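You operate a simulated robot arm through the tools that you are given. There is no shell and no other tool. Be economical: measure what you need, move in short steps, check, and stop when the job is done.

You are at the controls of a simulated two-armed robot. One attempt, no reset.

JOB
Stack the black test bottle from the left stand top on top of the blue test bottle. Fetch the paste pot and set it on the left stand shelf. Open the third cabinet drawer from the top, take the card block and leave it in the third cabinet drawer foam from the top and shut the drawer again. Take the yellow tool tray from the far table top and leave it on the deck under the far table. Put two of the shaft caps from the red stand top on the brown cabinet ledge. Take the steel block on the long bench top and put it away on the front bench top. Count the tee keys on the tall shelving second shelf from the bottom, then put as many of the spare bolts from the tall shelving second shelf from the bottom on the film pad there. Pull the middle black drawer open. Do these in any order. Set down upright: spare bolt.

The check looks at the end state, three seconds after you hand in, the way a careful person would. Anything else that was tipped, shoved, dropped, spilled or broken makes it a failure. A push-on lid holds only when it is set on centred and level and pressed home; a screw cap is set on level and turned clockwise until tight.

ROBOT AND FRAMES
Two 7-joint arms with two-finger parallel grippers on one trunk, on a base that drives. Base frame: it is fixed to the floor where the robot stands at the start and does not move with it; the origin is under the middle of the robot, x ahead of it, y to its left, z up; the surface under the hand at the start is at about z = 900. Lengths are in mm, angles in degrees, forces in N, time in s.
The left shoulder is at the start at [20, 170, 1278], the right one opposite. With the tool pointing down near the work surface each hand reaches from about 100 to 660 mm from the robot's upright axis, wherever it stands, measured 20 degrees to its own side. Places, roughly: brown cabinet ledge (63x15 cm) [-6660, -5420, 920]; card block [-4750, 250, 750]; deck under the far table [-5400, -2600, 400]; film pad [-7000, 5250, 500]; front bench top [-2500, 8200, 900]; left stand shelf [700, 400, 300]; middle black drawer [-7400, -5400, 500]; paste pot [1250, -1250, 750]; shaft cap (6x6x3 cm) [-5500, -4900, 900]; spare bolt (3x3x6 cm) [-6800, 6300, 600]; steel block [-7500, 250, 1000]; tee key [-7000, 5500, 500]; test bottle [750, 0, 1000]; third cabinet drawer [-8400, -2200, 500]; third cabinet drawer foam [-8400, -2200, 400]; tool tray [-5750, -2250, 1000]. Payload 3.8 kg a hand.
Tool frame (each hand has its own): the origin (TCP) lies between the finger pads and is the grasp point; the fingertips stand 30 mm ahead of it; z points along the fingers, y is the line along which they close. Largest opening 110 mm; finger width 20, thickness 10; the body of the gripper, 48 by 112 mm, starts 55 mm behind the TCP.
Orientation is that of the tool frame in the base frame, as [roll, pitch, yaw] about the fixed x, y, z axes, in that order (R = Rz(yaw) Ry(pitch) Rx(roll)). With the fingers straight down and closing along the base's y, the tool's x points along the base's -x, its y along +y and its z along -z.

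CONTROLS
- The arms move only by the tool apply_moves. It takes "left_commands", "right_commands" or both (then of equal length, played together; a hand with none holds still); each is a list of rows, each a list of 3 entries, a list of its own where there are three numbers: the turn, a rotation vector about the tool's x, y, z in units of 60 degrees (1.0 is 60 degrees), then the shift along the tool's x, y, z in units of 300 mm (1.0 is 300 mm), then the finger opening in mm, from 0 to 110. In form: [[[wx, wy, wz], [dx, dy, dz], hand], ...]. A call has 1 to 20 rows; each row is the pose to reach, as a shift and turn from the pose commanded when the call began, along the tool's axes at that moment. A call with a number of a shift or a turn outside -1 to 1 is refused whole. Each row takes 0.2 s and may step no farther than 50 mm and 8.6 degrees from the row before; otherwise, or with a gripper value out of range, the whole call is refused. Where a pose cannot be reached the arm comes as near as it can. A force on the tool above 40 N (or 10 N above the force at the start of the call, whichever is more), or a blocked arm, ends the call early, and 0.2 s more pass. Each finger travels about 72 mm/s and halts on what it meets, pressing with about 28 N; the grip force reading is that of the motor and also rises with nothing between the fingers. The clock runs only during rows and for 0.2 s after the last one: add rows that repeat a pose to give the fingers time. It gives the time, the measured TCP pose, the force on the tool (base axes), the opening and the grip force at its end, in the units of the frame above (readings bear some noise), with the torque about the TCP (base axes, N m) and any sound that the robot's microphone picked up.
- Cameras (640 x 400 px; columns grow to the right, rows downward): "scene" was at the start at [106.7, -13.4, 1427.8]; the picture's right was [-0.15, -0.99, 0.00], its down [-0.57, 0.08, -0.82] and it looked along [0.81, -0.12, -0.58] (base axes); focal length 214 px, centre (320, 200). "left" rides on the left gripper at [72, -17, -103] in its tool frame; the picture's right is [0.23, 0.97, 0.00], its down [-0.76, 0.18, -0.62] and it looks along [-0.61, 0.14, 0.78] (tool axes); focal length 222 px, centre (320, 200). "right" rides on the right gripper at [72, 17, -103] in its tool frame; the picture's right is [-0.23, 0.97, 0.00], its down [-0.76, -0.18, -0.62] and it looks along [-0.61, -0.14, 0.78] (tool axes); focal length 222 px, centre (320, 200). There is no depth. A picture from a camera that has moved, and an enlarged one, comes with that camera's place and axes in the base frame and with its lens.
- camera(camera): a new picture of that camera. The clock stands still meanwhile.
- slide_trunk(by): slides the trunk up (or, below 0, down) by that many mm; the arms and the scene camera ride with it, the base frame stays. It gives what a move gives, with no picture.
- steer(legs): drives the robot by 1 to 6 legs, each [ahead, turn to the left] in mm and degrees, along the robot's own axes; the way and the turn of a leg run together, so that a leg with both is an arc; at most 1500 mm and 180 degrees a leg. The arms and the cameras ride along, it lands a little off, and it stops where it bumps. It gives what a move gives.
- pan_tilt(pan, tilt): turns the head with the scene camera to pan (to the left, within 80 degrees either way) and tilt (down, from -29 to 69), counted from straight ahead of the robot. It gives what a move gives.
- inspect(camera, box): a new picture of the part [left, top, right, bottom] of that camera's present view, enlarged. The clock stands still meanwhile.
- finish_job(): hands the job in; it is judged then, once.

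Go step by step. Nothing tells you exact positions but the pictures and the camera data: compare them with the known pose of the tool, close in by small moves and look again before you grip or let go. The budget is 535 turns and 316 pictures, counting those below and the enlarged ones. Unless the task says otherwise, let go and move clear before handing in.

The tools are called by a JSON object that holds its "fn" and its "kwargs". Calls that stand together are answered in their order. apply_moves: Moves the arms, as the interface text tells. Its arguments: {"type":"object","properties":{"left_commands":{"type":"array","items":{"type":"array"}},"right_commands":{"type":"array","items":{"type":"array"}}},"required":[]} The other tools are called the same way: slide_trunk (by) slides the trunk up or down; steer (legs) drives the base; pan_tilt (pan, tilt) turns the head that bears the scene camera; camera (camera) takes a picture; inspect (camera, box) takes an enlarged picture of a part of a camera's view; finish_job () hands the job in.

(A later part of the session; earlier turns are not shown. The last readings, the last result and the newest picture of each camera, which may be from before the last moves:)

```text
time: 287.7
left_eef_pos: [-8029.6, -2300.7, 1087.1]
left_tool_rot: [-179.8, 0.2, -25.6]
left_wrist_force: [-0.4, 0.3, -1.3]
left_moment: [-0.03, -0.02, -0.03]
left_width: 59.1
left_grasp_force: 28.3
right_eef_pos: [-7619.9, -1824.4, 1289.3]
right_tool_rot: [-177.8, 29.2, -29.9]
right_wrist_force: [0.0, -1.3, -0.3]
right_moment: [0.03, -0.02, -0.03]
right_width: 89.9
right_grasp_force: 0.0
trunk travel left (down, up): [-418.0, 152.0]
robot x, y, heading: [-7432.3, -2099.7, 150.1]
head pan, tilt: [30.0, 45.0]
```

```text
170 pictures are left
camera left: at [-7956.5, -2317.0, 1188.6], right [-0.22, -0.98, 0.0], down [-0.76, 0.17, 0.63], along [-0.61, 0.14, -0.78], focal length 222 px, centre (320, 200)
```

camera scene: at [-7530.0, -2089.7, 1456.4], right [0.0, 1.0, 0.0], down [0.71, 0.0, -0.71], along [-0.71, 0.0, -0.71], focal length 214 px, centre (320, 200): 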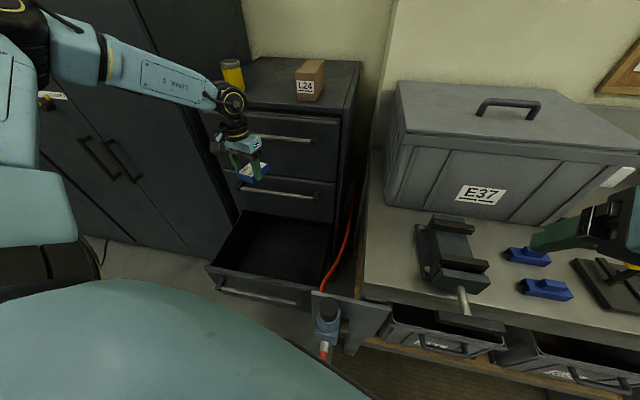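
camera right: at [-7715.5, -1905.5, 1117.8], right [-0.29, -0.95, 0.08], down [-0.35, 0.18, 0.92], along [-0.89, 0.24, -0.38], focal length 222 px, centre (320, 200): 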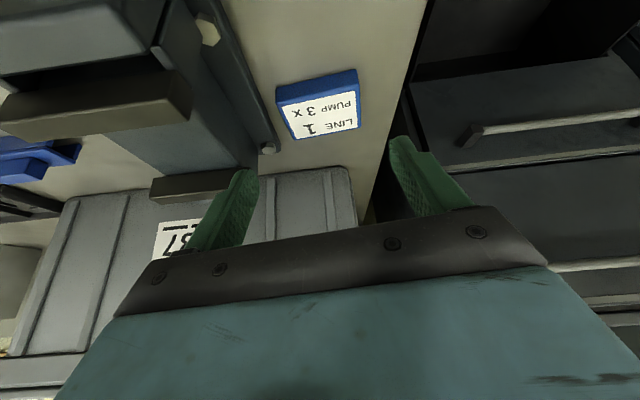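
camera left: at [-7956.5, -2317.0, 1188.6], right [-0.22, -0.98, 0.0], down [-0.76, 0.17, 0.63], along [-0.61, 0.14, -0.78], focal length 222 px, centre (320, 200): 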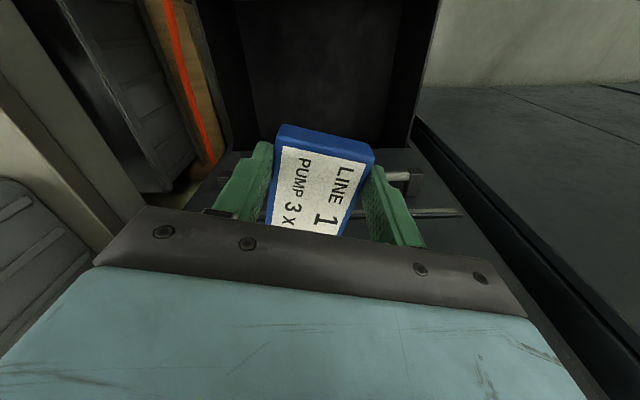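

Good view straight into the drawer. I shift the block 32 mm deeper, then lower the trunk with it over the opening.

{"fn": "apply_moves", "kwargs": {"left_commands": [[[0, 0, 0], [-0.102, 0.027, 0], 35], [[0, 0, 0], [-0.102, 0.027, 0], 35]]}}

{"fn": "slide_trunk", "kwargs": {"by": -400}}

{"fn": "camera", "kwargs": {"camera": "scene"}}

{"fn": "camera", "kwargs": {"camera": "left"}}

```text
time: 288.3
left_eef_pos: [-8057.6, -2296.0, 1086.4]
left_tool_rot: [-179.8, 0.3, -25.8]
left_wrist_force: [0.1, -0.3, -0.9]
left_moment: [-0.04, -0.01, 0.0]
left_width: 59.2
left_grasp_force: 28.0
right_eef_pos: [-7620.0, -1824.9, 1290.7]
right_tool_rot: [-177.8, 29.1, -29.9]
right_wrist_force: [1.0, -0.5, 0.2]
right_moment: [0.04, 0.06, 0.01]
right_width: 89.8
right_grasp_force: 0.2
trunk travel left (down, up): [-418.0, 152.0]
robot x, y, heading: [-7431.6, -2100.0, 150.1]
head pan, tilt: [30.0, 45.0]
```

```text
time: 290.8
left_eef_pos: [-8058.1, -2294.5, 796.3]
left_tool_rot: [-179.8, 0.2, -25.8]
left_wrist_force: [0.4, 0.7, 0.0]
left_moment: [-0.03, -0.02, -0.04]
left_width: 59.1
left_grasp_force: 28.1
right_eef_pos: [-7622.3, -1824.2, 1004.9]
right_tool_rot: [-178.7, 30.1, -30.1]
right_wrist_force: [-0.3, -3.2, 0.9]
right_moment: [-0.1, -0.01, 0.17]
right_width: 90.8
right_grasp_force: 0.9
trunk travel left (down, up): [-129.0, 441.0]
robot x, y, heading: [-7432.9, -2101.2, 150.1]
head pan, tilt: [30.0, 45.0]
stopped: the force on the tool passed its limit at 66 N (the readings are from after the stop); the commanded pose is now the measured one
```

```text
169 pictures are left
camera scene: at [-7530.6, -2089.3, 1166.5], right [0.0, 1.0, 0.0], down [0.71, 0.0, -0.71], along [-0.71, 0.0, -0.71], focal length 214 px, centre (320, 200)
```

scene: 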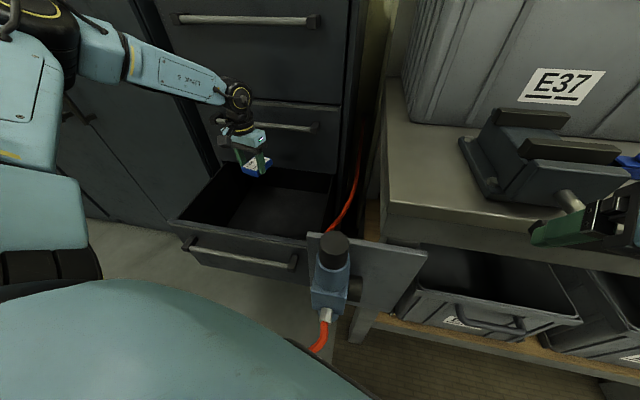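

```text
168 pictures are left
camera left: at [-7985.3, -2310.7, 898.4], right [-0.22, -0.98, 0.0], down [-0.76, 0.17, 0.63], along [-0.61, 0.14, -0.78], focal length 222 px, centre (320, 200)
```

left: 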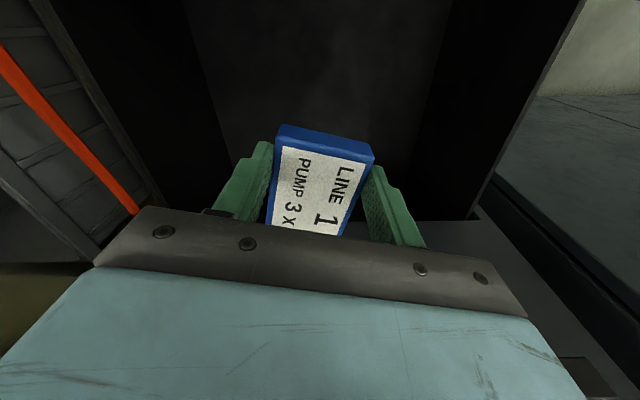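

The right fingertips grazed the vise screw while the trunk went down. I raise the right hand clear before continuing.

{"fn": "apply_moves", "kwargs": {"right_commands": [[[0, 0, 0], [0.02, 0, -0.05], 80], [[0, 0, 0], [0.0, 0, -0.14], 80], [[0, 0, 0], [-0.08, 0, -0.26], 80], [[0, 0, 0], [-0.16, 0, -0.38], 80], [[0, 0, 0], [-0.24, 0, -0.5], 80], [[0, 0, 0], [-0.32, 0, -0.62], 80]]}}

{"fn": "inspect", "kwargs": {"camera": "scene", "box": [440, 90, 640, 290]}}

```text
time: 292.2
left_eef_pos: [-8057.8, -2296.1, 797.0]
left_tool_rot: [-179.9, 0.2, -25.8]
left_wrist_force: [-0.2, 0.1, -0.7]
left_moment: [0.0, -0.04, -0.01]
left_width: 58.9
left_grasp_force: 27.9
right_eef_pos: [-7617.1, -1830.6, 1215.7]
right_tool_rot: [-178.6, 30.1, -30.1]
right_wrist_force: [-1.3, 0.0, 0.0]
right_moment: [0.0, -0.01, 0.03]
right_width: 80.0
right_grasp_force: 0.1
trunk travel left (down, up): [-129.0, 441.0]
robot x, y, heading: [-7431.4, -2103.4, 150.4]
head pan, tilt: [30.0, 45.0]
```

```text
2.00 times, centred on (540, 190) of scene
camera zoom: at [-7529.7, -2090.0, 1167.4], right [0.0, 1.0, 0.0], down [0.71, 0.0, -0.71], along [-0.71, 0.0, -0.71], focal length 429 px, centre (-120, 220)
```

zoom: 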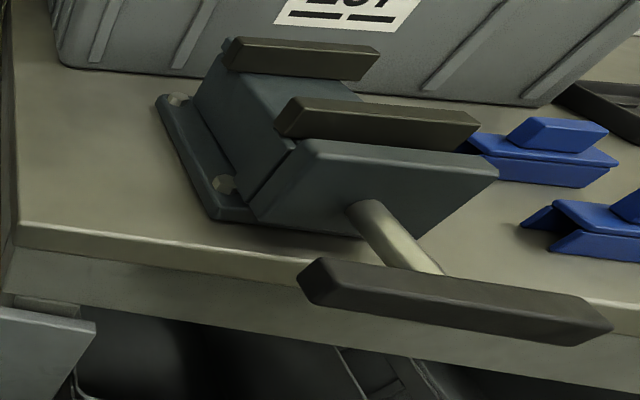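

The vise is bolted and looks unchanged. Continuing down with the trunk, then the arm.

{"fn": "slide_trunk", "kwargs": {"by": -125}}

{"fn": "apply_moves", "kwargs": {"left_commands": [[[0, 0, 0], [0, 0, 0.1], 35], [[0, 0, 0], [0, 0, 0.2], 35], [[0, 0, 0], [0, 0, 0.3], 35], [[0, 0, 0], [0, 0, 0.4], 35], [[0, 0, 0], [0, 0, 0.5], 35]]}}

{"fn": "camera", "kwargs": {"camera": "left"}}

{"fn": "camera", "kwargs": {"camera": "scene"}}

```text
time: 293.8
left_eef_pos: [-8058.3, -2293.4, 671.5]
left_tool_rot: [-179.8, 0.2, -25.7]
left_wrist_force: [0.3, -0.9, 0.2]
left_moment: [-0.03, -0.03, 0.01]
left_width: 59.1
left_grasp_force: 28.1
right_eef_pos: [-7617.6, -1829.8, 1090.0]
right_tool_rot: [-178.6, 30.2, -30.1]
right_wrist_force: [-0.5, -0.4, 0.1]
right_moment: [-0.02, 0.01, -0.02]
right_width: 79.9
right_grasp_force: 0.1
trunk travel left (down, up): [-4.0, 566.0]
robot x, y, heading: [-7431.0, -2100.7, 150.2]
head pan, tilt: [30.0, 45.0]
```

```text
time: 295.0
left_eef_pos: [-8038.1, -2298.0, 546.5]
left_tool_rot: [-179.8, 0.2, -25.7]
left_wrist_force: [0.0, -0.6, -0.8]
left_moment: [-0.01, -0.01, -0.04]
left_width: 59.1
left_grasp_force: 27.7
left hand out of reach, approached as far as the arm can: row 4, 5
right_eef_pos: [-7617.9, -1829.8, 1088.8]
right_tool_rot: [-178.6, 30.1, -30.3]
right_wrist_force: [0.0, -1.4, 0.1]
right_moment: [0.0, 0.01, -0.01]
right_width: 80.1
right_grasp_force: 0.1
trunk travel left (down, up): [-4.0, 566.0]
robot x, y, heading: [-7428.1, -2099.5, 150.2]
head pan, tilt: [30.0, 45.0]
```

```text
166 pictures are left
camera left: at [-7963.8, -2314.7, 649.9], right [-0.22, -0.98, 0.0], down [-0.76, 0.17, 0.63], along [-0.61, 0.14, -0.78], focal length 222 px, centre (320, 200)
```

left: 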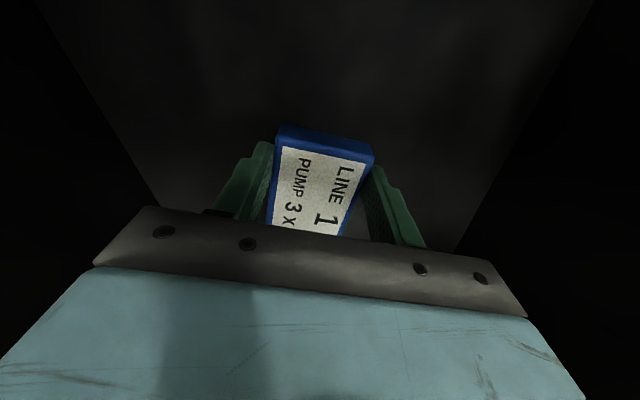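

```text
165 pictures are left
camera scene: at [-7529.9, -2089.6, 1042.4], right [0.0, 1.0, 0.0], down [0.71, 0.0, -0.71], along [-0.71, 0.0, -0.71], focal length 214 px, centre (320, 200)
```

scene: 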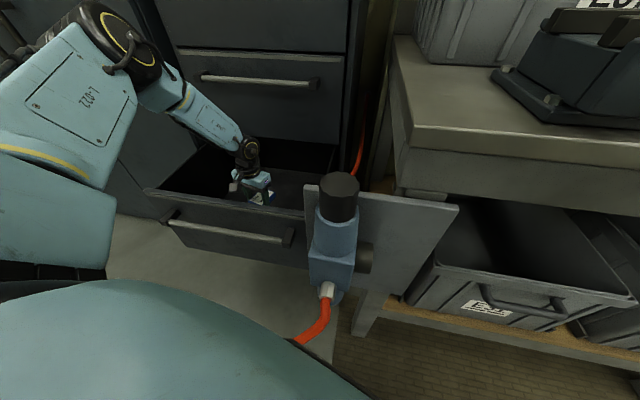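

The arm's reach ends at z≈546, still about 95 mm above the foam. I bring the base 45 mm closer and aim for a nearer spot in the drawer.

{"fn": "steer", "kwargs": {"legs": [[45, 0]]}}

{"fn": "apply_moves", "kwargs": {"left_commands": [[[0, 0, 0], [0.057, -0.14, 0], 35], [[0, 0, 0], [0.113, -0.28, 0], 35], [[0, 0, 0], [0.113, -0.28, 0.08], 35], [[0, 0, 0], [0.113, -0.28, 0.16], 35], [[0, 0, 0], [0.113, -0.28, 0.2], 35], [[0, 0, 0], [0.113, -0.28, 0.2], 35]]}}

{"fn": "camera", "kwargs": {"camera": "scene"}}

{"fn": "camera", "kwargs": {"camera": "left"}}

```text
time: 295.9
left_eef_pos: [-8074.9, -2276.7, 547.7]
left_tool_rot: [-180.0, 0.2, -25.8]
left_wrist_force: [0.1, -0.5, -0.2]
left_moment: [0.01, -0.01, 0.02]
left_width: 59.0
left_grasp_force: 28.2
right_eef_pos: [-7654.3, -1807.4, 1090.1]
right_tool_rot: [-178.7, 30.2, -30.2]
right_wrist_force: [-0.5, -0.8, 1.0]
right_moment: [0.01, -0.01, -0.01]
right_width: 80.1
right_grasp_force: 0.2
trunk travel left (down, up): [-4.0, 566.0]
robot x, y, heading: [-7462.9, -2075.5, 150.0]
head pan, tilt: [30.0, 45.0]
```

```text
time: 297.2
left_eef_pos: [-8003.1, -2219.8, 522.3]
left_tool_rot: [-180.0, 0.3, -25.8]
left_wrist_force: [0.2, 0.7, -0.1]
left_moment: [-0.03, 0.01, -0.01]
left_width: 58.8
left_grasp_force: 27.7
left hand out of reach, approached as far as the arm can: row 4, 5, 6
right_eef_pos: [-7653.7, -1807.9, 1089.6]
right_tool_rot: [-178.6, 30.2, -30.4]
right_wrist_force: [0.2, -0.7, -0.3]
right_moment: [0.01, 0.03, 0.02]
right_width: 79.9
right_grasp_force: 0.1
trunk travel left (down, up): [-4.0, 566.0]
robot x, y, heading: [-7467.1, -2077.2, 150.2]
head pan, tilt: [30.0, 45.0]
```

```text
164 pictures are left
camera scene: at [-7566.8, -2068.2, 1042.3], right [0.0, 1.0, 0.0], down [0.71, 0.0, -0.71], along [-0.71, 0.0, -0.71], focal length 214 px, centre (320, 200)
```

scene: 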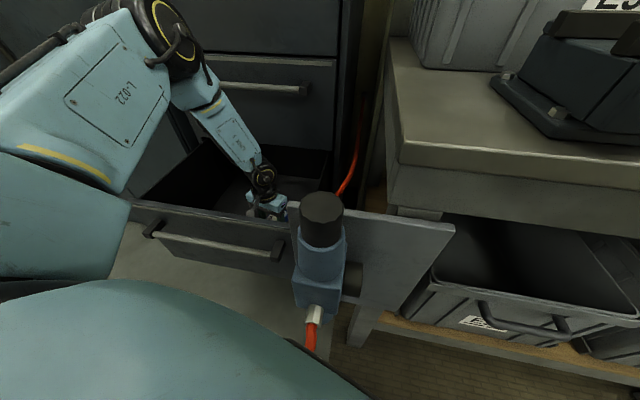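

```text
163 pictures are left
camera left: at [-7929.1, -2236.8, 624.7], right [-0.22, -0.98, 0.0], down [-0.76, 0.17, 0.63], along [-0.61, 0.14, -0.78], focal length 222 px, centre (320, 200)
```

left: 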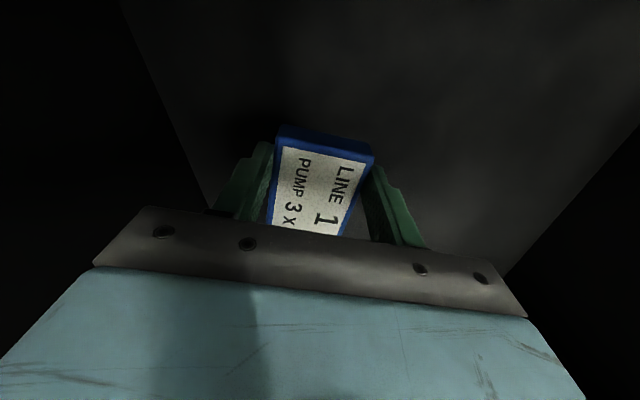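

At this far-left angle the arm can't go lower. I'll lift out, raise the right arm well clear of the vise, and turn so the drawer is more directly ahead.

{"fn": "apply_moves", "kwargs": {"left_commands": [[[0, 0, 0], [0, 0, -0.13], 35], [[0, 0, 0], [0, 0, -0.26], 35], [[0, 0, 0], [0, 0, -0.39], 35], [[0, 0, 0], [0, 0, -0.52], 35], [[0, 0, 0], [0, 0, -0.65], 35], [[0, 0, 0], [0, 0, -0.78], 35]], "right_commands": [[[0, 0, 0], [-0.05, 0, -0.085], 80], [[0, 0, 0], [-0.1, 0, -0.17], 80], [[0, 0, 0], [-0.15, 0, -0.255], 80], [[0, 0, 0], [-0.2, 0, -0.34], 80], [[0, 0, 0], [-0.25, 0, -0.425], 80], [[0, 0, 0], [-0.3, 0, -0.51], 80]]}}

{"fn": "pan_tilt", "kwargs": {"pan": -40, "tilt": 25}}

{"fn": "camera", "kwargs": {"camera": "scene"}}

```text
time: 298.6
left_eef_pos: [-8000.4, -2222.2, 758.9]
left_tool_rot: [-179.9, 0.4, -25.7]
left_wrist_force: [-1.1, -0.4, -1.2]
left_moment: [-0.02, -0.02, 0.02]
left_width: 59.0
left_grasp_force: 27.4
right_eef_pos: [-7655.3, -1810.3, 1268.1]
right_tool_rot: [-178.6, 30.3, -30.2]
right_wrist_force: [-0.5, -0.3, -0.4]
right_moment: [-0.03, 0.0, 0.01]
right_width: 80.0
right_grasp_force: 0.0
trunk travel left (down, up): [-4.0, 566.0]
robot x, y, heading: [-7467.1, -2077.2, 150.0]
head pan, tilt: [30.0, 45.0]
```

```text
time: 300.1
left_eef_pos: [-7999.7, -2221.3, 758.4]
left_tool_rot: [-179.9, 0.2, -25.8]
left_wrist_force: [0.9, 0.6, 0.2]
left_moment: [0.0, -0.02, -0.04]
left_width: 59.2
left_grasp_force: 28.0
right_eef_pos: [-7656.4, -1809.8, 1267.9]
right_tool_rot: [-178.6, 30.2, -30.4]
right_wrist_force: [0.8, 0.3, -0.3]
right_moment: [0.03, -0.01, -0.01]
right_width: 80.0
right_grasp_force: 0.0
trunk travel left (down, up): [-4.0, 566.0]
robot x, y, heading: [-7468.6, -2080.4, 150.3]
head pan, tilt: [-40.0, 25.0]
```

```text
162 pictures are left
camera scene: at [-7517.2, -1981.6, 1072.9], right [0.94, 0.34, 0.0], down [0.15, -0.4, -0.91], along [-0.31, 0.85, -0.42], focal length 214 px, centre (320, 200)
```

scene: 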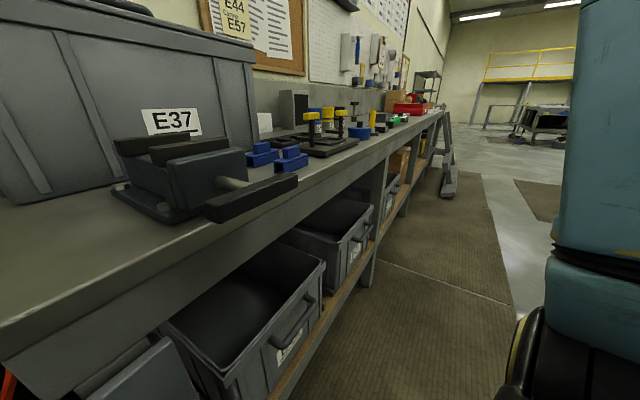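

The right arm is well above the bench. Turning 25° left and then repositioning over the drawer.

{"fn": "steer", "kwargs": {"legs": [[0, 25]]}}

{"fn": "pan_tilt", "kwargs": {"pan": 15, "tilt": 50}}

{"fn": "camera", "kwargs": {"camera": "scene"}}

```text
time: 301.7
left_eef_pos: [-7892.7, -2429.8, 758.0]
left_tool_rot: [-179.8, 0.3, -1.3]
left_wrist_force: [-0.4, -0.8, -1.2]
left_moment: [-0.02, -0.06, 0.01]
left_width: 59.2
left_grasp_force: 27.6
right_eef_pos: [-7750.8, -1913.3, 1268.4]
right_tool_rot: [-178.6, 30.3, -5.8]
right_wrist_force: [0.1, -0.6, -0.3]
right_moment: [0.02, 0.01, 0.0]
right_width: 79.9
right_grasp_force: 0.1
trunk travel left (down, up): [-4.0, 566.0]
robot x, y, heading: [-7469.1, -2080.8, 174.7]
head pan, tilt: [-40.0, 25.0]
```

```text
time: 303.0
left_eef_pos: [-7892.8, -2430.1, 756.5]
left_tool_rot: [-180.0, 0.4, -1.4]
left_wrist_force: [-0.4, 0.1, -1.1]
left_moment: [0.0, 0.02, 0.0]
left_width: 59.2
left_grasp_force: 27.8
right_eef_pos: [-7749.4, -1913.9, 1267.0]
right_tool_rot: [-178.6, 30.2, -5.7]
right_wrist_force: [0.6, 1.3, 0.6]
right_moment: [0.02, 0.03, 0.0]
right_width: 80.1
right_grasp_force: 0.1
trunk travel left (down, up): [-4.0, 566.0]
robot x, y, heading: [-7466.8, -2077.9, 174.5]
head pan, tilt: [15.0, 50.0]
```

```text
161 pictures are left
camera scene: at [-7564.2, -2089.4, 1035.5], right [-0.17, 0.99, 0.0], down [0.76, 0.13, -0.64], along [-0.63, -0.11, -0.77], focal length 214 px, centre (320, 200)
```

scene: 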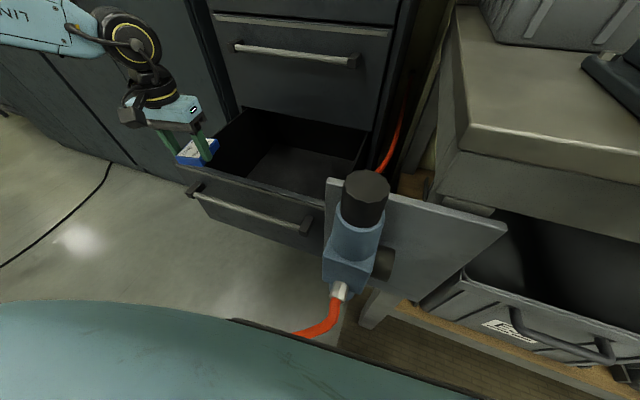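

Now I carry the block to the middle of the opening and go down.

{"fn": "apply_moves", "kwargs": {"left_commands": [[[0, 0, 0], [-0.07, -0.108, 0], 35], [[0, 0, 0], [-0.14, -0.216, 0], 35], [[0, 0, 0], [-0.21, -0.324, 0], 35], [[0, 0, 0], [-0.28, -0.432, 0], 35], [[0, 0, 0], [-0.35, -0.54, 0], 35], [[0, 0, 0], [-0.416, -0.647, 0], 35], [[0, 0, 0], [-0.416, -0.647, 0.12], 35], [[0, 0, 0], [-0.416, -0.647, 0.24], 35], [[0, 0, 0], [-0.416, -0.647, 0.36], 35], [[0, 0, 0], [-0.416, -0.647, 0.48], 35], [[0, 0, 0], [-0.416, -0.647, 0.6], 35], [[0, 0, 0], [-0.416, -0.647, 0.72], 35], [[0, 0, 0], [-0.416, -0.647, 0.83], 35]]}}

{"fn": "camera", "kwargs": {"camera": "scene"}}

{"fn": "camera", "kwargs": {"camera": "left"}}

```text
time: 305.8
left_eef_pos: [-7947.8, -2294.7, 604.4]
left_tool_rot: [-179.9, 0.3, -1.2]
left_wrist_force: [-0.2, -1.1, -1.1]
left_moment: [0.01, 0.0, 0.01]
left_width: 59.3
left_grasp_force: 28.2
left hand out of reach, approached as far as the arm can: row 6, 7, 8, 9, 10, 11, 12, 13
right_eef_pos: [-7750.1, -1914.7, 1267.2]
right_tool_rot: [-178.6, 30.1, -5.8]
right_wrist_force: [0.3, 0.0, 0.4]
right_moment: [0.02, -0.02, 0.0]
right_width: 80.2
right_grasp_force: 0.0
trunk travel left (down, up): [-4.0, 566.0]
robot x, y, heading: [-7465.6, -2076.8, 174.7]
head pan, tilt: [15.0, 50.0]
```

```text
160 pictures are left
camera scene: at [-7564.1, -2089.4, 1035.4], right [-0.17, 0.99, 0.0], down [0.76, 0.13, -0.64], along [-0.63, -0.11, -0.77], focal length 214 px, centre (320, 200)
```

scene: 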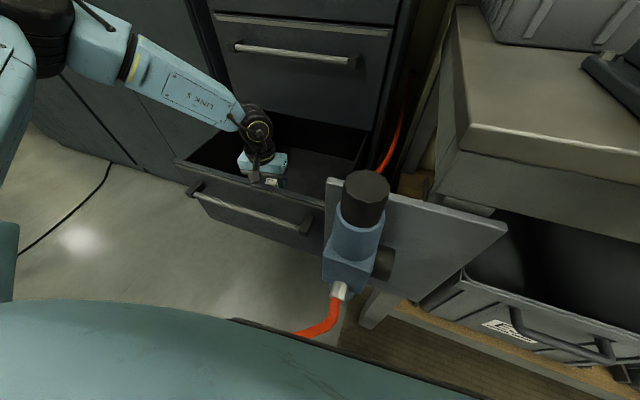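

```text
159 pictures are left
camera left: at [-7872.8, -2279.5, 707.5], right [0.21, -0.98, 0.0], down [-0.76, -0.16, 0.63], along [-0.61, -0.13, -0.78], focal length 222 px, centre (320, 200)
```

left: 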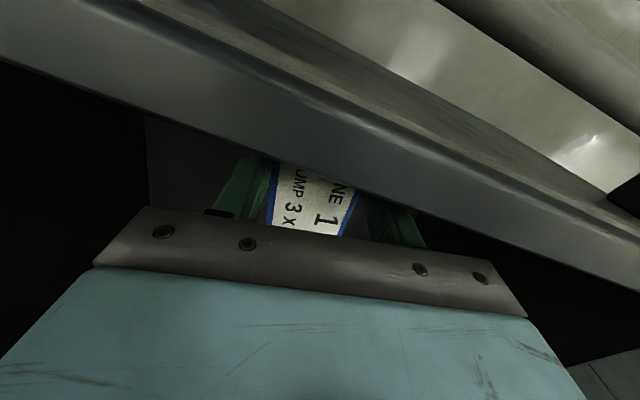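

It got pulled back by a reach limit while passing high up. From this lower height I'll try moving forward again.

{"fn": "apply_moves", "kwargs": {"left_commands": [[[0, 0, 0], [-0.07, 0, 0], 35], [[0, 0, 0], [-0.14, 0, 0], 35], [[0, 0, 0], [-0.2, 0, 0], 35], [[0, 0, 0], [-0.2, 0, 0], 35]]}}

```text
time: 306.8
left_eef_pos: [-7982.6, -2313.6, 624.1]
left_tool_rot: [-179.9, 0.3, -1.3]
left_wrist_force: [0.1, 0.4, -0.4]
left_moment: [0.05, -0.04, 0.03]
left_width: 59.2
left_grasp_force: 27.4
left hand out of reach, approached as far as the arm can: row 1, 2, 3, 4
right_eef_pos: [-7749.9, -1913.1, 1266.0]
right_tool_rot: [-178.6, 30.2, -5.8]
right_wrist_force: [-0.3, -0.3, -0.1]
right_moment: [0.01, 0.02, 0.01]
right_width: 79.9
right_grasp_force: 0.1
trunk travel left (down, up): [-4.0, 566.0]
robot x, y, heading: [-7465.2, -2076.8, 174.7]
head pan, tilt: [15.0, 50.0]
```

Tilting the tool forward gives much more reach. I'll tilt 20° and move to the drawer centre.

{"fn": "apply_moves", "kwargs": {"left_commands": [[[0, -0.111, 0], [-0.067, -0.072, -0.018], 35], [[0, -0.222, 0], [-0.135, -0.143, -0.035], 35], [[0, -0.333, 0], [-0.202, -0.215, -0.053], 35], [[0, -0.333, 0], [-0.202, -0.215, -0.053], 35]]}}

{"fn": "camera", "kwargs": {"camera": "scene"}}

```text
time: 307.8
left_eef_pos: [-8024.2, -2263.5, 656.9]
left_tool_rot: [-179.8, 20.3, -1.2]
left_wrist_force: [-0.4, 0.6, -1.0]
left_moment: [0.01, -0.05, -0.03]
left_width: 59.2
left_grasp_force: 28.2
left hand out of reach, approached as far as the arm can: row 1, 2, 3, 4
right_eef_pos: [-7750.4, -1913.5, 1267.2]
right_tool_rot: [-178.6, 30.1, -5.9]
right_wrist_force: [-0.8, 0.4, 0.5]
right_moment: [0.06, 0.0, 0.01]
right_width: 80.3
right_grasp_force: 0.0
trunk travel left (down, up): [-4.0, 566.0]
robot x, y, heading: [-7462.1, -2077.3, 174.8]
head pan, tilt: [15.0, 50.0]
```

```text
158 pictures are left
camera scene: at [-7564.1, -2089.4, 1035.4], right [-0.17, 0.99, 0.0], down [0.76, 0.13, -0.64], along [-0.63, -0.11, -0.77], focal length 214 px, centre (320, 200)
```

scene: 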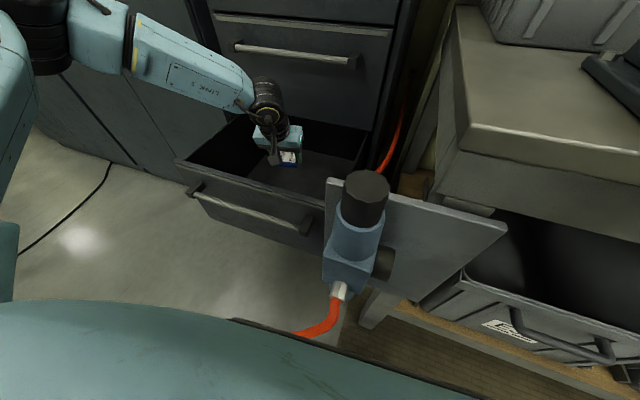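

Still short. The earlier heading (150°) had better reach, so I'll lift out, turn back and use the tilt there.

{"fn": "apply_moves", "kwargs": {"left_commands": [[[0, 0, 0], [-0.04, 0, -0.12], 35], [[0, 0, 0], [-0.08, 0, -0.24], 35], [[0, 0, 0], [-0.12, 0, -0.35], 35]]}}

{"fn": "steer", "kwargs": {"legs": [[0, -25]]}}

{"fn": "pan_tilt", "kwargs": {"pan": 30, "tilt": 50}}

{"fn": "camera", "kwargs": {"camera": "scene"}}

```text
time: 308.6
left_eef_pos: [-8021.3, -2262.1, 767.4]
left_tool_rot: [-179.9, 20.3, -1.2]
left_wrist_force: [0.0, -0.3, -1.5]
left_moment: [-0.01, -0.03, 0.01]
left_width: 58.9
left_grasp_force: 28.0
right_eef_pos: [-7750.0, -1912.5, 1267.8]
right_tool_rot: [-178.6, 30.1, -5.9]
right_wrist_force: [0.1, -0.5, -0.3]
right_moment: [0.04, -0.01, -0.02]
right_width: 80.0
right_grasp_force: 0.0
trunk travel left (down, up): [-4.0, 566.0]
robot x, y, heading: [-7462.5, -2079.4, 174.9]
head pan, tilt: [15.0, 50.0]
```

```text
time: 310.2
left_eef_pos: [-8049.2, -2015.6, 767.6]
left_tool_rot: [-179.9, 20.3, -25.6]
left_wrist_force: [0.7, 0.6, -1.5]
left_moment: [0.01, -0.05, -0.02]
left_width: 59.2
left_grasp_force: 27.6
right_eef_pos: [-7657.3, -1809.5, 1266.7]
right_tool_rot: [-178.6, 30.2, -30.2]
right_wrist_force: [0.4, 0.7, -0.2]
right_moment: [-0.04, 0.0, -0.01]
right_width: 80.1
right_grasp_force: 0.0
trunk travel left (down, up): [-4.0, 566.0]
robot x, y, heading: [-7469.0, -2077.7, 150.0]
head pan, tilt: [15.0, 50.0]
```

```text
time: 311.0
left_eef_pos: [-8048.3, -2016.0, 766.9]
left_tool_rot: [-179.9, 20.3, -25.6]
left_wrist_force: [-0.2, 0.4, -1.3]
left_moment: [-0.02, -0.03, -0.02]
left_width: 59.0
left_grasp_force: 28.3
right_eef_pos: [-7656.3, -1811.4, 1267.0]
right_tool_rot: [-178.6, 30.2, -30.2]
right_wrist_force: [-0.2, 0.1, -1.2]
right_moment: [-0.01, 0.02, 0.01]
right_width: 80.0
right_grasp_force: 0.1
trunk travel left (down, up): [-4.0, 566.0]
robot x, y, heading: [-7468.0, -2077.4, 150.2]
head pan, tilt: [30.0, 50.0]
```

```text
157 pictures are left
camera scene: at [-7562.5, -2068.3, 1035.4], right [0.0, 1.0, 0.0], down [0.77, 0.0, -0.64], along [-0.64, 0.0, -0.77], focal length 214 px, centre (320, 200)
```

scene: 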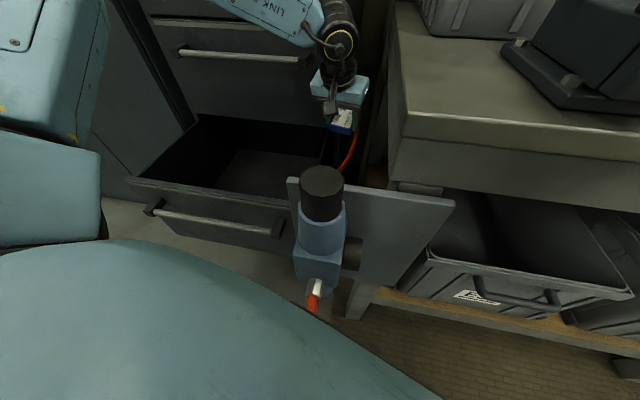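

{"fn": "apply_moves", "kwargs": {"left_commands": [[[0, 0, 0], [0.055, 0.115, -0.02], 35], [[0, 0, 0], [0.11, 0.23, -0.041], 35], [[0, 0, 0], [0.165, 0.344, -0.061], 35], [[0, 0, 0], [0.22, 0.459, -0.081], 35], [[0, 0, 0], [0.275, 0.574, -0.102], 35], [[0, 0, 0], [0.33, 0.689, -0.122], 35], [[0, 0, 0], [0.33, 0.689, -0.122], 35]]}}

{"fn": "apply_moves", "kwargs": {"left_commands": [[[0, 0, 0], [0.046, 0, 0.125], 35], [[0, 0, 0], [0.093, 0, 0.25], 35], [[0, 0, 0], [0.139, 0, 0.375], 35], [[0, 0, 0], [0.185, 0, 0.5], 35], [[0, 0, 0], [0.231, 0, 0.625], 35], [[0, 0, 0], [0.278, 0, 0.75], 35], [[0, 0, 0], [0.315, 0, 0.85], 35]]}}

{"fn": "camera", "kwargs": {"camera": "scene"}}

{"fn": "camera", "kwargs": {"camera": "left"}}

```text
time: 312.6
left_eef_pos: [-8043.9, -2250.8, 767.5]
left_tool_rot: [-179.9, 20.2, -25.6]
left_wrist_force: [-0.7, 0.5, -0.1]
left_moment: [0.02, -0.03, 0.02]
left_width: 58.9
left_grasp_force: 27.9
right_eef_pos: [-7657.3, -1810.2, 1266.9]
right_tool_rot: [-178.6, 30.2, -30.4]
right_wrist_force: [0.4, 0.4, -0.1]
right_moment: [0.01, -0.01, -0.01]
right_width: 79.8
right_grasp_force: 0.0
trunk travel left (down, up): [-4.0, 566.0]
robot x, y, heading: [-7469.4, -2073.5, 150.1]
head pan, tilt: [30.0, 50.0]
```

```text
time: 314.2
left_eef_pos: [-8037.2, -2252.9, 513.7]
left_tool_rot: [-179.8, 20.3, -25.9]
left_wrist_force: [0.8, 0.4, 0.1]
left_moment: [0.03, -0.02, 0.02]
left_width: 59.0
left_grasp_force: 27.5
left hand out of reach, approached as far as the arm can: row 7
right_eef_pos: [-7655.9, -1811.1, 1267.7]
right_tool_rot: [-178.6, 30.4, -30.1]
right_wrist_force: [0.8, -0.4, 0.8]
right_moment: [0.05, -0.01, -0.02]
right_width: 80.0
right_grasp_force: 0.0
trunk travel left (down, up): [-4.0, 566.0]
robot x, y, heading: [-7465.1, -2077.5, 150.2]
head pan, tilt: [30.0, 50.0]
```

```text
156 pictures are left
camera scene: at [-7562.2, -2069.1, 1035.5], right [0.0, 1.0, 0.0], down [0.77, 0.0, -0.64], along [-0.64, 0.0, -0.77], focal length 214 px, centre (320, 200)
```

scene: 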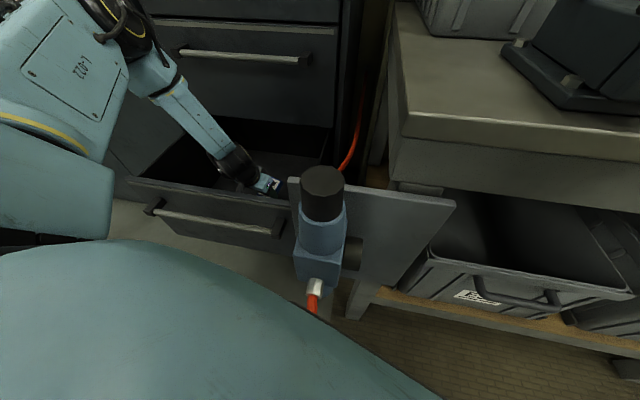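

```text
155 pictures are left
camera left: at [-7936.0, -2282.9, 585.1], right [-0.23, -0.97, -0.08], down [-0.53, 0.06, 0.85], along [-0.82, 0.24, -0.53], focal length 222 px, centre (320, 200)
```

left: 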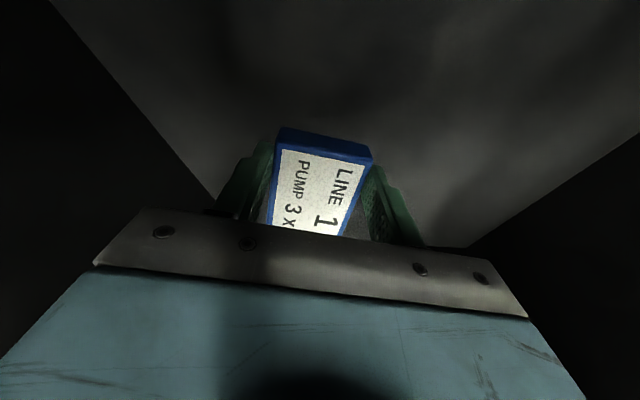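

At 20° tilt I'm at z≈514. Adding 10° more tilt and a little more depth to gain the remaining distance.

{"fn": "apply_moves", "kwargs": {"left_commands": [[[0, -0.083, 0], [-0.009, 0.01, 0.03], 35], [[0, -0.167, 0], [-0.018, 0.021, 0.07], 35], [[0, -0.167, 0], [-0.018, 0.021, 0.11], 35], [[0, -0.167, 0], [-0.018, 0.021, 0.15], 35], [[0, -0.167, 0], [-0.018, 0.021, 0.184], 35], [[0, -0.167, 0], [-0.018, 0.021, 0.184], 35]]}}

{"fn": "camera", "kwargs": {"camera": "left"}}

```text
time: 315.6
left_eef_pos: [-8048.9, -2261.9, 526.0]
left_tool_rot: [-179.9, 30.4, -25.6]
left_wrist_force: [-0.8, 0.8, 0.1]
left_moment: [-0.01, 0.01, -0.05]
left_width: 59.4
left_grasp_force: 28.1
left hand out of reach, approached as far as the arm can: row 1, 2, 3, 4, 5, 6
right_eef_pos: [-7656.5, -1810.9, 1268.0]
right_tool_rot: [-178.6, 30.2, -30.3]
right_wrist_force: [-0.1, 0.8, 0.7]
right_moment: [0.0, 0.0, -0.01]
right_width: 80.0
right_grasp_force: 0.1
trunk travel left (down, up): [-4.0, 566.0]
robot x, y, heading: [-7467.2, -2078.3, 150.0]
head pan, tilt: [30.0, 50.0]
```

```text
154 pictures are left
camera left: at [-7937.1, -2295.8, 578.1], right [-0.25, -0.96, -0.12], down [-0.39, -0.01, 0.92], along [-0.89, 0.27, -0.37], focal length 222 px, centre (320, 200)
```

left: 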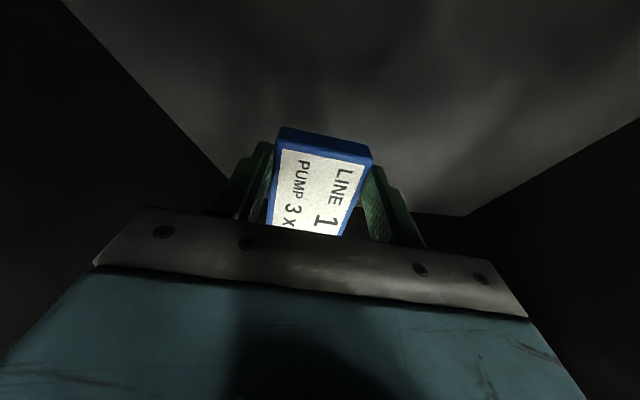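

The arm seems to be in an awkward elbow posture after the earlier twisting. I'll lift out and bring it back to its neutral pose before trying again.

{"fn": "apply_moves", "kwargs": {"left_commands": [[[0, 0, 0], [-0.067, 0, -0.115], 35], [[0, 0, 0], [-0.135, 0, -0.23], 35], [[0, 0, 0], [-0.202, 0, -0.345], 35], [[0, 0, 0], [-0.27, 0, -0.46], 35], [[0, 0, 0], [-0.337, 0, -0.575], 35], [[0, 0, 0], [-0.404, 0, -0.69], 35], [[0, 0, 0], [-0.472, 0, -0.805], 35]]}}

{"fn": "camera", "kwargs": {"camera": "scene"}}

```text
time: 317.2
left_eef_pos: [-8051.1, -2261.5, 808.0]
left_tool_rot: [-179.9, 30.2, -25.6]
left_wrist_force: [0.6, 0.2, -0.4]
left_moment: [0.0, 0.04, 0.02]
left_width: 59.3
left_grasp_force: 28.2
right_eef_pos: [-7656.0, -1810.3, 1267.4]
right_tool_rot: [-178.6, 30.2, -30.3]
right_wrist_force: [1.0, 0.0, 0.7]
right_moment: [-0.02, 0.01, 0.01]
right_width: 80.0
right_grasp_force: 0.2
trunk travel left (down, up): [-4.0, 566.0]
robot x, y, heading: [-7468.7, -2076.9, 150.2]
head pan, tilt: [30.0, 50.0]
```

```text
153 pictures are left
camera scene: at [-7562.4, -2068.1, 1035.4], right [0.0, 1.0, 0.0], down [0.77, 0.0, -0.64], along [-0.64, 0.0, -0.77], focal length 214 px, centre (320, 200)
```

scene: 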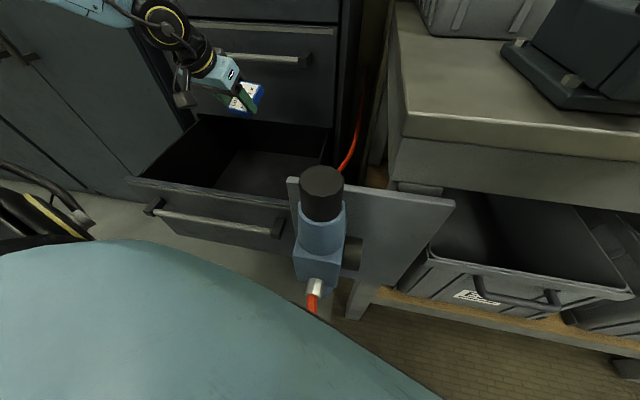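

{"fn": "steer", "kwargs": {"legs": [[0, 25]]}}

{"fn": "apply_moves", "kwargs": {"left_commands": [[[0, 0.063, 0], [-0.023, -0.116, -0.078], 35], [[0, 0.126, 0], [-0.045, -0.231, -0.156], 35], [[0, 0.189, 0], [-0.068, -0.347, -0.234], 35], [[0, 0.252, 0], [-0.09, -0.463, -0.312], 35], [[0, 0.314, 0], [-0.113, -0.578, -0.389], 35], [[0, 0.377, 0], [-0.136, -0.694, -0.467], 35], [[0, 0.44, 0], [-0.158, -0.809, -0.545], 35], [[0, 0.503, 0], [-0.181, -0.925, -0.623], 35]]}}

{"fn": "pan_tilt", "kwargs": {"pan": 30, "tilt": 35}}

{"fn": "camera", "kwargs": {"camera": "scene"}}

```text
time: 318.9
left_eef_pos: [-7920.1, -2490.5, 808.2]
left_tool_rot: [-179.9, 30.4, -0.8]
left_wrist_force: [-0.2, 0.8, -1.3]
left_moment: [-0.01, 0.0, -0.01]
left_width: 59.0
left_grasp_force: 27.6
right_eef_pos: [-7751.6, -1916.0, 1266.9]
right_tool_rot: [-178.6, 30.2, -5.4]
right_wrist_force: [0.9, 0.0, 0.8]
right_moment: [0.02, 0.0, 0.0]
right_width: 79.8
right_grasp_force: 0.1
trunk travel left (down, up): [-4.0, 566.0]
robot x, y, heading: [-7464.1, -2076.4, 175.1]
head pan, tilt: [30.0, 50.0]
```

```text
time: 320.7
left_eef_pos: [-7870.3, -2214.8, 994.1]
left_tool_rot: [180.0, 0.0, -0.8]
left_wrist_force: [0.3, 0.0, -0.8]
left_moment: [-0.05, 0.02, 0.02]
left_width: 59.1
left_grasp_force: 28.4
right_eef_pos: [-7750.9, -1913.8, 1267.2]
right_tool_rot: [-178.7, 30.2, -5.4]
right_wrist_force: [0.2, -0.5, 0.1]
right_moment: [0.02, -0.01, -0.01]
right_width: 80.1
right_grasp_force: 0.0
trunk travel left (down, up): [-4.0, 566.0]
robot x, y, heading: [-7464.7, -2078.4, 175.3]
head pan, tilt: [30.0, 50.0]
```

```text
time: 321.4
left_eef_pos: [-7869.7, -2214.8, 996.3]
left_tool_rot: [-179.9, 0.2, -0.9]
left_wrist_force: [-0.1, 0.5, -1.2]
left_moment: [-0.01, -0.01, -0.03]
left_width: 59.1
left_grasp_force: 28.0
right_eef_pos: [-7751.2, -1914.7, 1267.4]
right_tool_rot: [-178.6, 30.2, -5.3]
right_wrist_force: [-0.6, -1.2, -0.9]
right_moment: [-0.01, 0.01, -0.02]
right_width: 79.9
right_grasp_force: 0.0
trunk travel left (down, up): [-4.0, 566.0]
robot x, y, heading: [-7463.5, -2078.2, 175.0]
head pan, tilt: [30.0, 35.0]
```

```text
152 pictures are left
camera scene: at [-7568.0, -2114.0, 1057.1], right [-0.42, 0.91, 0.0], down [0.52, 0.24, -0.82], along [-0.74, -0.35, -0.57], focal length 214 px, centre (320, 200)
```

scene: 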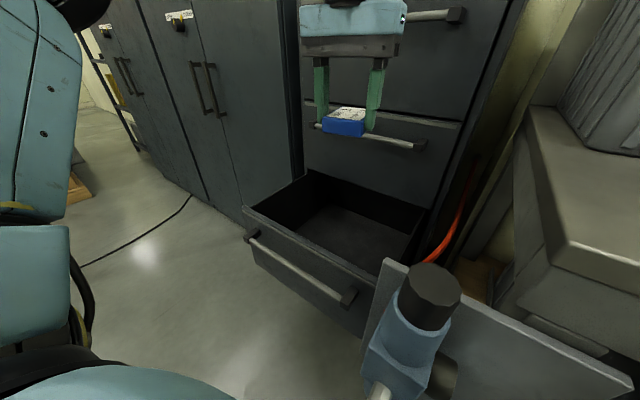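

Neutral pose restored. Approaching the drawer again from here.

{"fn": "apply_moves", "kwargs": {"left_commands": [[[0, 0, 0], [-0.057, 0.013, 0.112], 35], [[0, 0, 0], [-0.114, 0.026, 0.225], 35], [[0, 0, 0], [-0.171, 0.039, 0.337], 35], [[0, 0, 0], [-0.229, 0.051, 0.45], 35], [[0, 0, 0], [-0.286, 0.064, 0.562], 35], [[0, 0, 0], [-0.343, 0.077, 0.675], 35], [[0, 0, 0], [-0.4, 0.09, 0.787], 35], [[0, 0, 0], [-0.44, 0.09, 0.787], 35], [[0, 0, 0], [-0.477, 0.08, 0.787], 35]]}}

{"fn": "camera", "kwargs": {"camera": "scene"}}

```text
time: 323.4
left_eef_pos: [-8000.1, -2242.7, 763.1]
left_tool_rot: [-179.7, 0.1, -0.9]
left_wrist_force: [0.2, -0.6, -1.8]
left_moment: [0.0, 0.01, 0.02]
left_width: 59.2
left_grasp_force: 27.6
left hand out of reach, approached as far as the arm can: row 8, 9
right_eef_pos: [-7751.1, -1914.8, 1267.9]
right_tool_rot: [-178.6, 30.2, -5.5]
right_wrist_force: [0.0, 0.1, 0.6]
right_moment: [0.02, -0.01, 0.01]
right_width: 79.9
right_grasp_force: 0.0
trunk travel left (down, up): [-4.0, 566.0]
robot x, y, heading: [-7466.9, -2078.1, 175.0]
head pan, tilt: [30.0, 35.0]
```

```text
151 pictures are left
camera scene: at [-7568.0, -2113.9, 1057.2], right [-0.42, 0.91, 0.0], down [0.52, 0.24, -0.82], along [-0.74, -0.35, -0.57], focal length 214 px, centre (320, 200)
```

scene: 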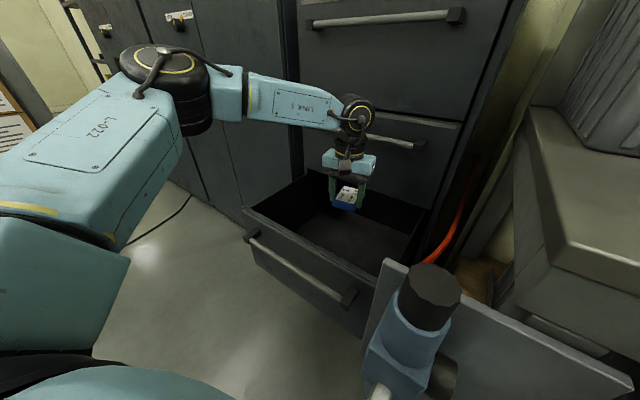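

Reach here is limited too. I'll return to heading 150°, where the vertical tool got to z≈522, and try a slightly nearer spot to get as low as possible.

{"fn": "steer", "kwargs": {"legs": [[0, -25]]}}

{"fn": "apply_moves", "kwargs": {"left_commands": [[[0, 0, 0], [0.06, 0.12, 0], 35], [[0, 0, 0], [0.12, 0.24, 0], 35], [[0, 0, 0], [0.18, 0.36, 0], 35], [[0, 0, 0], [0.23, 0.48, 0], 35], [[0, 0, 0], [0.28, 0.6, 0], 35], [[0, 0, 0], [0.32, 0.66, 0], 35]]}}

{"fn": "camera", "kwargs": {"camera": "left"}}

```text
time: 325.1
left_eef_pos: [-8018.1, -1995.0, 763.3]
left_tool_rot: [-179.9, 0.1, -26.5]
left_wrist_force: [0.2, -0.1, 0.0]
left_moment: [-0.01, -0.03, -0.02]
left_width: 59.1
left_grasp_force: 27.4
right_eef_pos: [-7653.0, -1807.4, 1266.8]
right_tool_rot: [-178.7, 30.1, -31.1]
right_wrist_force: [0.4, 0.5, -0.8]
right_moment: [-0.02, 0.0, 0.04]
right_width: 80.2
right_grasp_force: 0.1
trunk travel left (down, up): [-4.0, 566.0]
robot x, y, heading: [-7463.6, -2075.1, 149.5]
head pan, tilt: [30.0, 35.0]
```

```text
time: 326.5
left_eef_pos: [-8019.5, -2216.0, 763.1]
left_tool_rot: [-179.9, 0.2, -26.5]
left_wrist_force: [0.0, 0.5, 0.4]
left_moment: [0.0, 0.0, -0.01]
left_width: 59.2
left_grasp_force: 28.1
right_eef_pos: [-7652.9, -1808.2, 1267.4]
right_tool_rot: [-178.5, 30.2, -31.1]
right_wrist_force: [-0.9, 0.6, -0.4]
right_moment: [0.0, 0.03, -0.01]
right_width: 79.8
right_grasp_force: 0.0
trunk travel left (down, up): [-4.0, 566.0]
robot x, y, heading: [-7464.5, -2079.4, 149.2]
head pan, tilt: [30.0, 35.0]
```

```text
150 pictures are left
camera left: at [-7946.1, -2233.2, 865.1], right [-0.23, -0.97, 0.0], down [-0.76, 0.18, 0.63], along [-0.61, 0.15, -0.78], focal length 222 px, centre (320, 200)
```

left: 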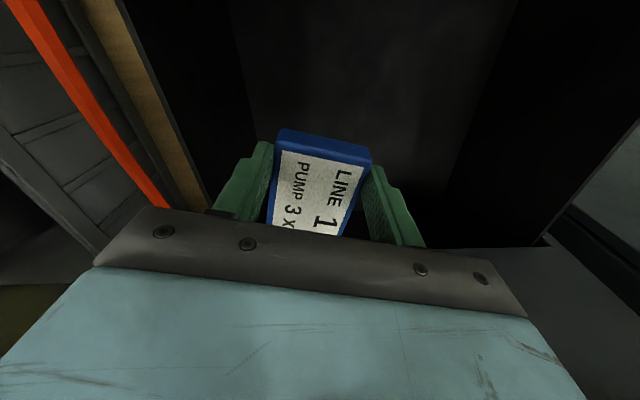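

{"fn": "apply_moves", "kwargs": {"left_commands": [[[0, 0, 0], [0.02, 0, 0.13], 35], [[0, 0, 0], [0.04, 0, 0.27], 35], [[0, 0, 0], [0.05, 0, 0.41], 35], [[0, 0, 0], [0.06, 0, 0.55], 35], [[0, 0, 0], [0.07, 0, 0.69], 35], [[0, 0, 0], [0.08, 0, 0.8], 35], [[0, 0, 0], [0.09, 0, 0.9], 35], [[0, 0, 0], [0.1, 0, 0.98], 35], [[0, 0, 0], [0.1, 0, 0.98], 35]]}}

{"fn": "slide_trunk", "kwargs": {"by": -4}}

{"fn": "camera", "kwargs": {"camera": "left"}}

```text
time: 328.5
left_eef_pos: [-7992.7, -2235.6, 514.0]
left_tool_rot: [-179.8, 0.3, -26.5]
left_wrist_force: [-0.4, 0.5, -0.3]
left_moment: [-0.01, -0.07, 0.03]
left_width: 58.9
left_grasp_force: 28.1
left hand out of reach, approached as far as the arm can: row 7, 8, 9
right_eef_pos: [-7652.9, -1809.0, 1267.7]
right_tool_rot: [-178.6, 30.1, -31.1]
right_wrist_force: [0.4, -0.5, 0.1]
right_moment: [-0.05, -0.02, 0.02]
right_width: 80.0
right_grasp_force: 0.0
trunk travel left (down, up): [-4.0, 566.0]
robot x, y, heading: [-7465.0, -2077.4, 149.3]
head pan, tilt: [30.0, 35.0]
```

```text
time: 329.1
left_eef_pos: [-7990.7, -2235.4, 510.6]
left_tool_rot: [-179.8, 0.3, -26.5]
left_wrist_force: [0.7, 0.2, -1.2]
left_moment: [0.01, 0.01, -0.01]
left_width: 59.1
left_grasp_force: 28.3
right_eef_pos: [-7652.2, -1808.1, 1263.2]
right_tool_rot: [-178.5, 30.3, -31.1]
right_wrist_force: [0.4, 0.1, 0.3]
right_moment: [-0.02, -0.01, -0.01]
right_width: 79.9
right_grasp_force: 0.1
trunk travel left (down, up): [0.0, 570.0]
robot x, y, heading: [-7466.8, -2078.8, 149.4]
head pan, tilt: [30.0, 35.0]
```

```text
149 pictures are left
camera left: at [-7919.0, -2251.7, 612.7], right [-0.23, -0.97, 0.0], down [-0.76, 0.18, 0.62], along [-0.61, 0.15, -0.78], focal length 222 px, centre (320, 200)
```

left: 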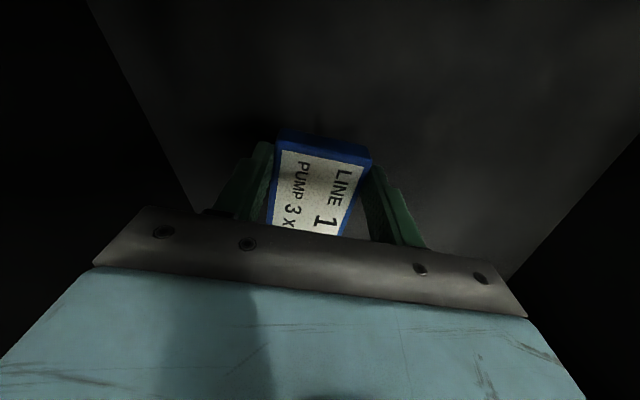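

Block bottom is roughly 60 mm above the foam. I'll try turning the wrist yaw 35° to see whether that frees more downward travel.

{"fn": "apply_moves", "kwargs": {"left_commands": [[[0, 0, -0.13], [0, 0, 0], 35], [[0, 0, -0.26], [0, 0, 0], 35], [[0, 0, -0.39], [0, 0, 0.05], 35], [[0, 0, -0.52], [0, 0, 0.1], 35], [[0, 0, -0.58], [0, 0, 0.16], 35], [[0, 0, -0.58], [0, 0, 0.2], 35], [[0, 0, -0.58], [0, 0, 0.2], 35]]}}

```text
time: 330.7
left_eef_pos: [-7987.2, -2246.0, 506.3]
left_tool_rot: [-179.7, 0.0, 8.3]
left_wrist_force: [0.2, -0.2, -1.3]
left_moment: [0.01, -0.02, 0.0]
left_width: 59.3
left_grasp_force: 27.6
left hand out of reach, approached as far as the arm can: row 3, 4, 5, 6, 7
right_eef_pos: [-7652.3, -1807.9, 1262.9]
right_tool_rot: [-178.7, 30.1, -31.0]
right_wrist_force: [-0.1, -0.2, -0.2]
right_moment: [0.03, -0.01, -0.01]
right_width: 79.9
right_grasp_force: 0.1
trunk travel left (down, up): [0.0, 570.0]
robot x, y, heading: [-7464.9, -2081.1, 149.3]
head pan, tilt: [30.0, 35.0]
```

That's the arm's true limit here. The foam lies a short way below the level block, so I'll release it flat from this lowest position.

{"fn": "apply_moves", "kwargs": {"left_commands": [[[0, 0, 0], [0, 0, 0.03], 35], [[0, 0, 0], [0, 0, 0.03], 90], [[0, 0, 0], [0, 0, 0.03], 90], [[0, 0, 0], [0, 0, 0.03], 90], [[0, 0, 0], [0, 0, 0.03], 90]]}}

{"fn": "camera", "kwargs": {"camera": "left"}}

```text
time: 331.9
left_eef_pos: [-7987.3, -2246.1, 505.6]
left_tool_rot: [-179.7, 0.0, 8.3]
left_wrist_force: [0.1, 0.4, 0.0]
left_moment: [0.0, -0.03, 0.0]
left_width: 90.1
left_grasp_force: 0.0
left hand out of reach, approached as far as the arm can: row 1, 2, 3, 4, 5
right_eef_pos: [-7654.5, -1808.5, 1263.2]
right_tool_rot: [-178.7, 30.1, -31.1]
right_wrist_force: [0.3, 0.3, 0.4]
right_moment: [0.03, -0.02, 0.01]
right_width: 80.2
right_grasp_force: 0.1
trunk travel left (down, up): [0.0, 570.0]
robot x, y, heading: [-7465.1, -2077.6, 149.1]
head pan, tilt: [30.0, 35.0]
```

```text
148 pictures are left
camera left: at [-7917.4, -2218.9, 609.0], right [0.37, -0.93, 0.0], down [-0.73, -0.29, 0.62], along [-0.58, -0.22, -0.78], focal length 222 px, centre (320, 200)
```

left: 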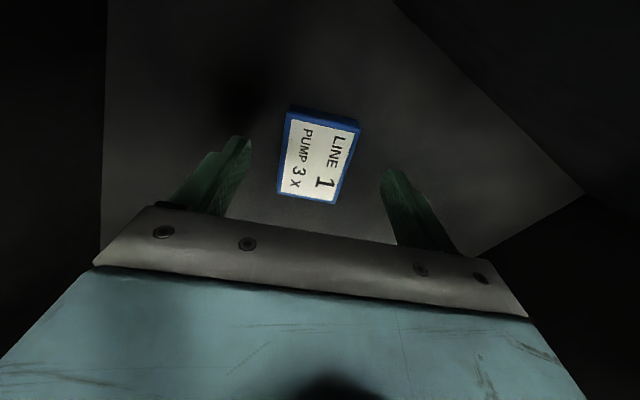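

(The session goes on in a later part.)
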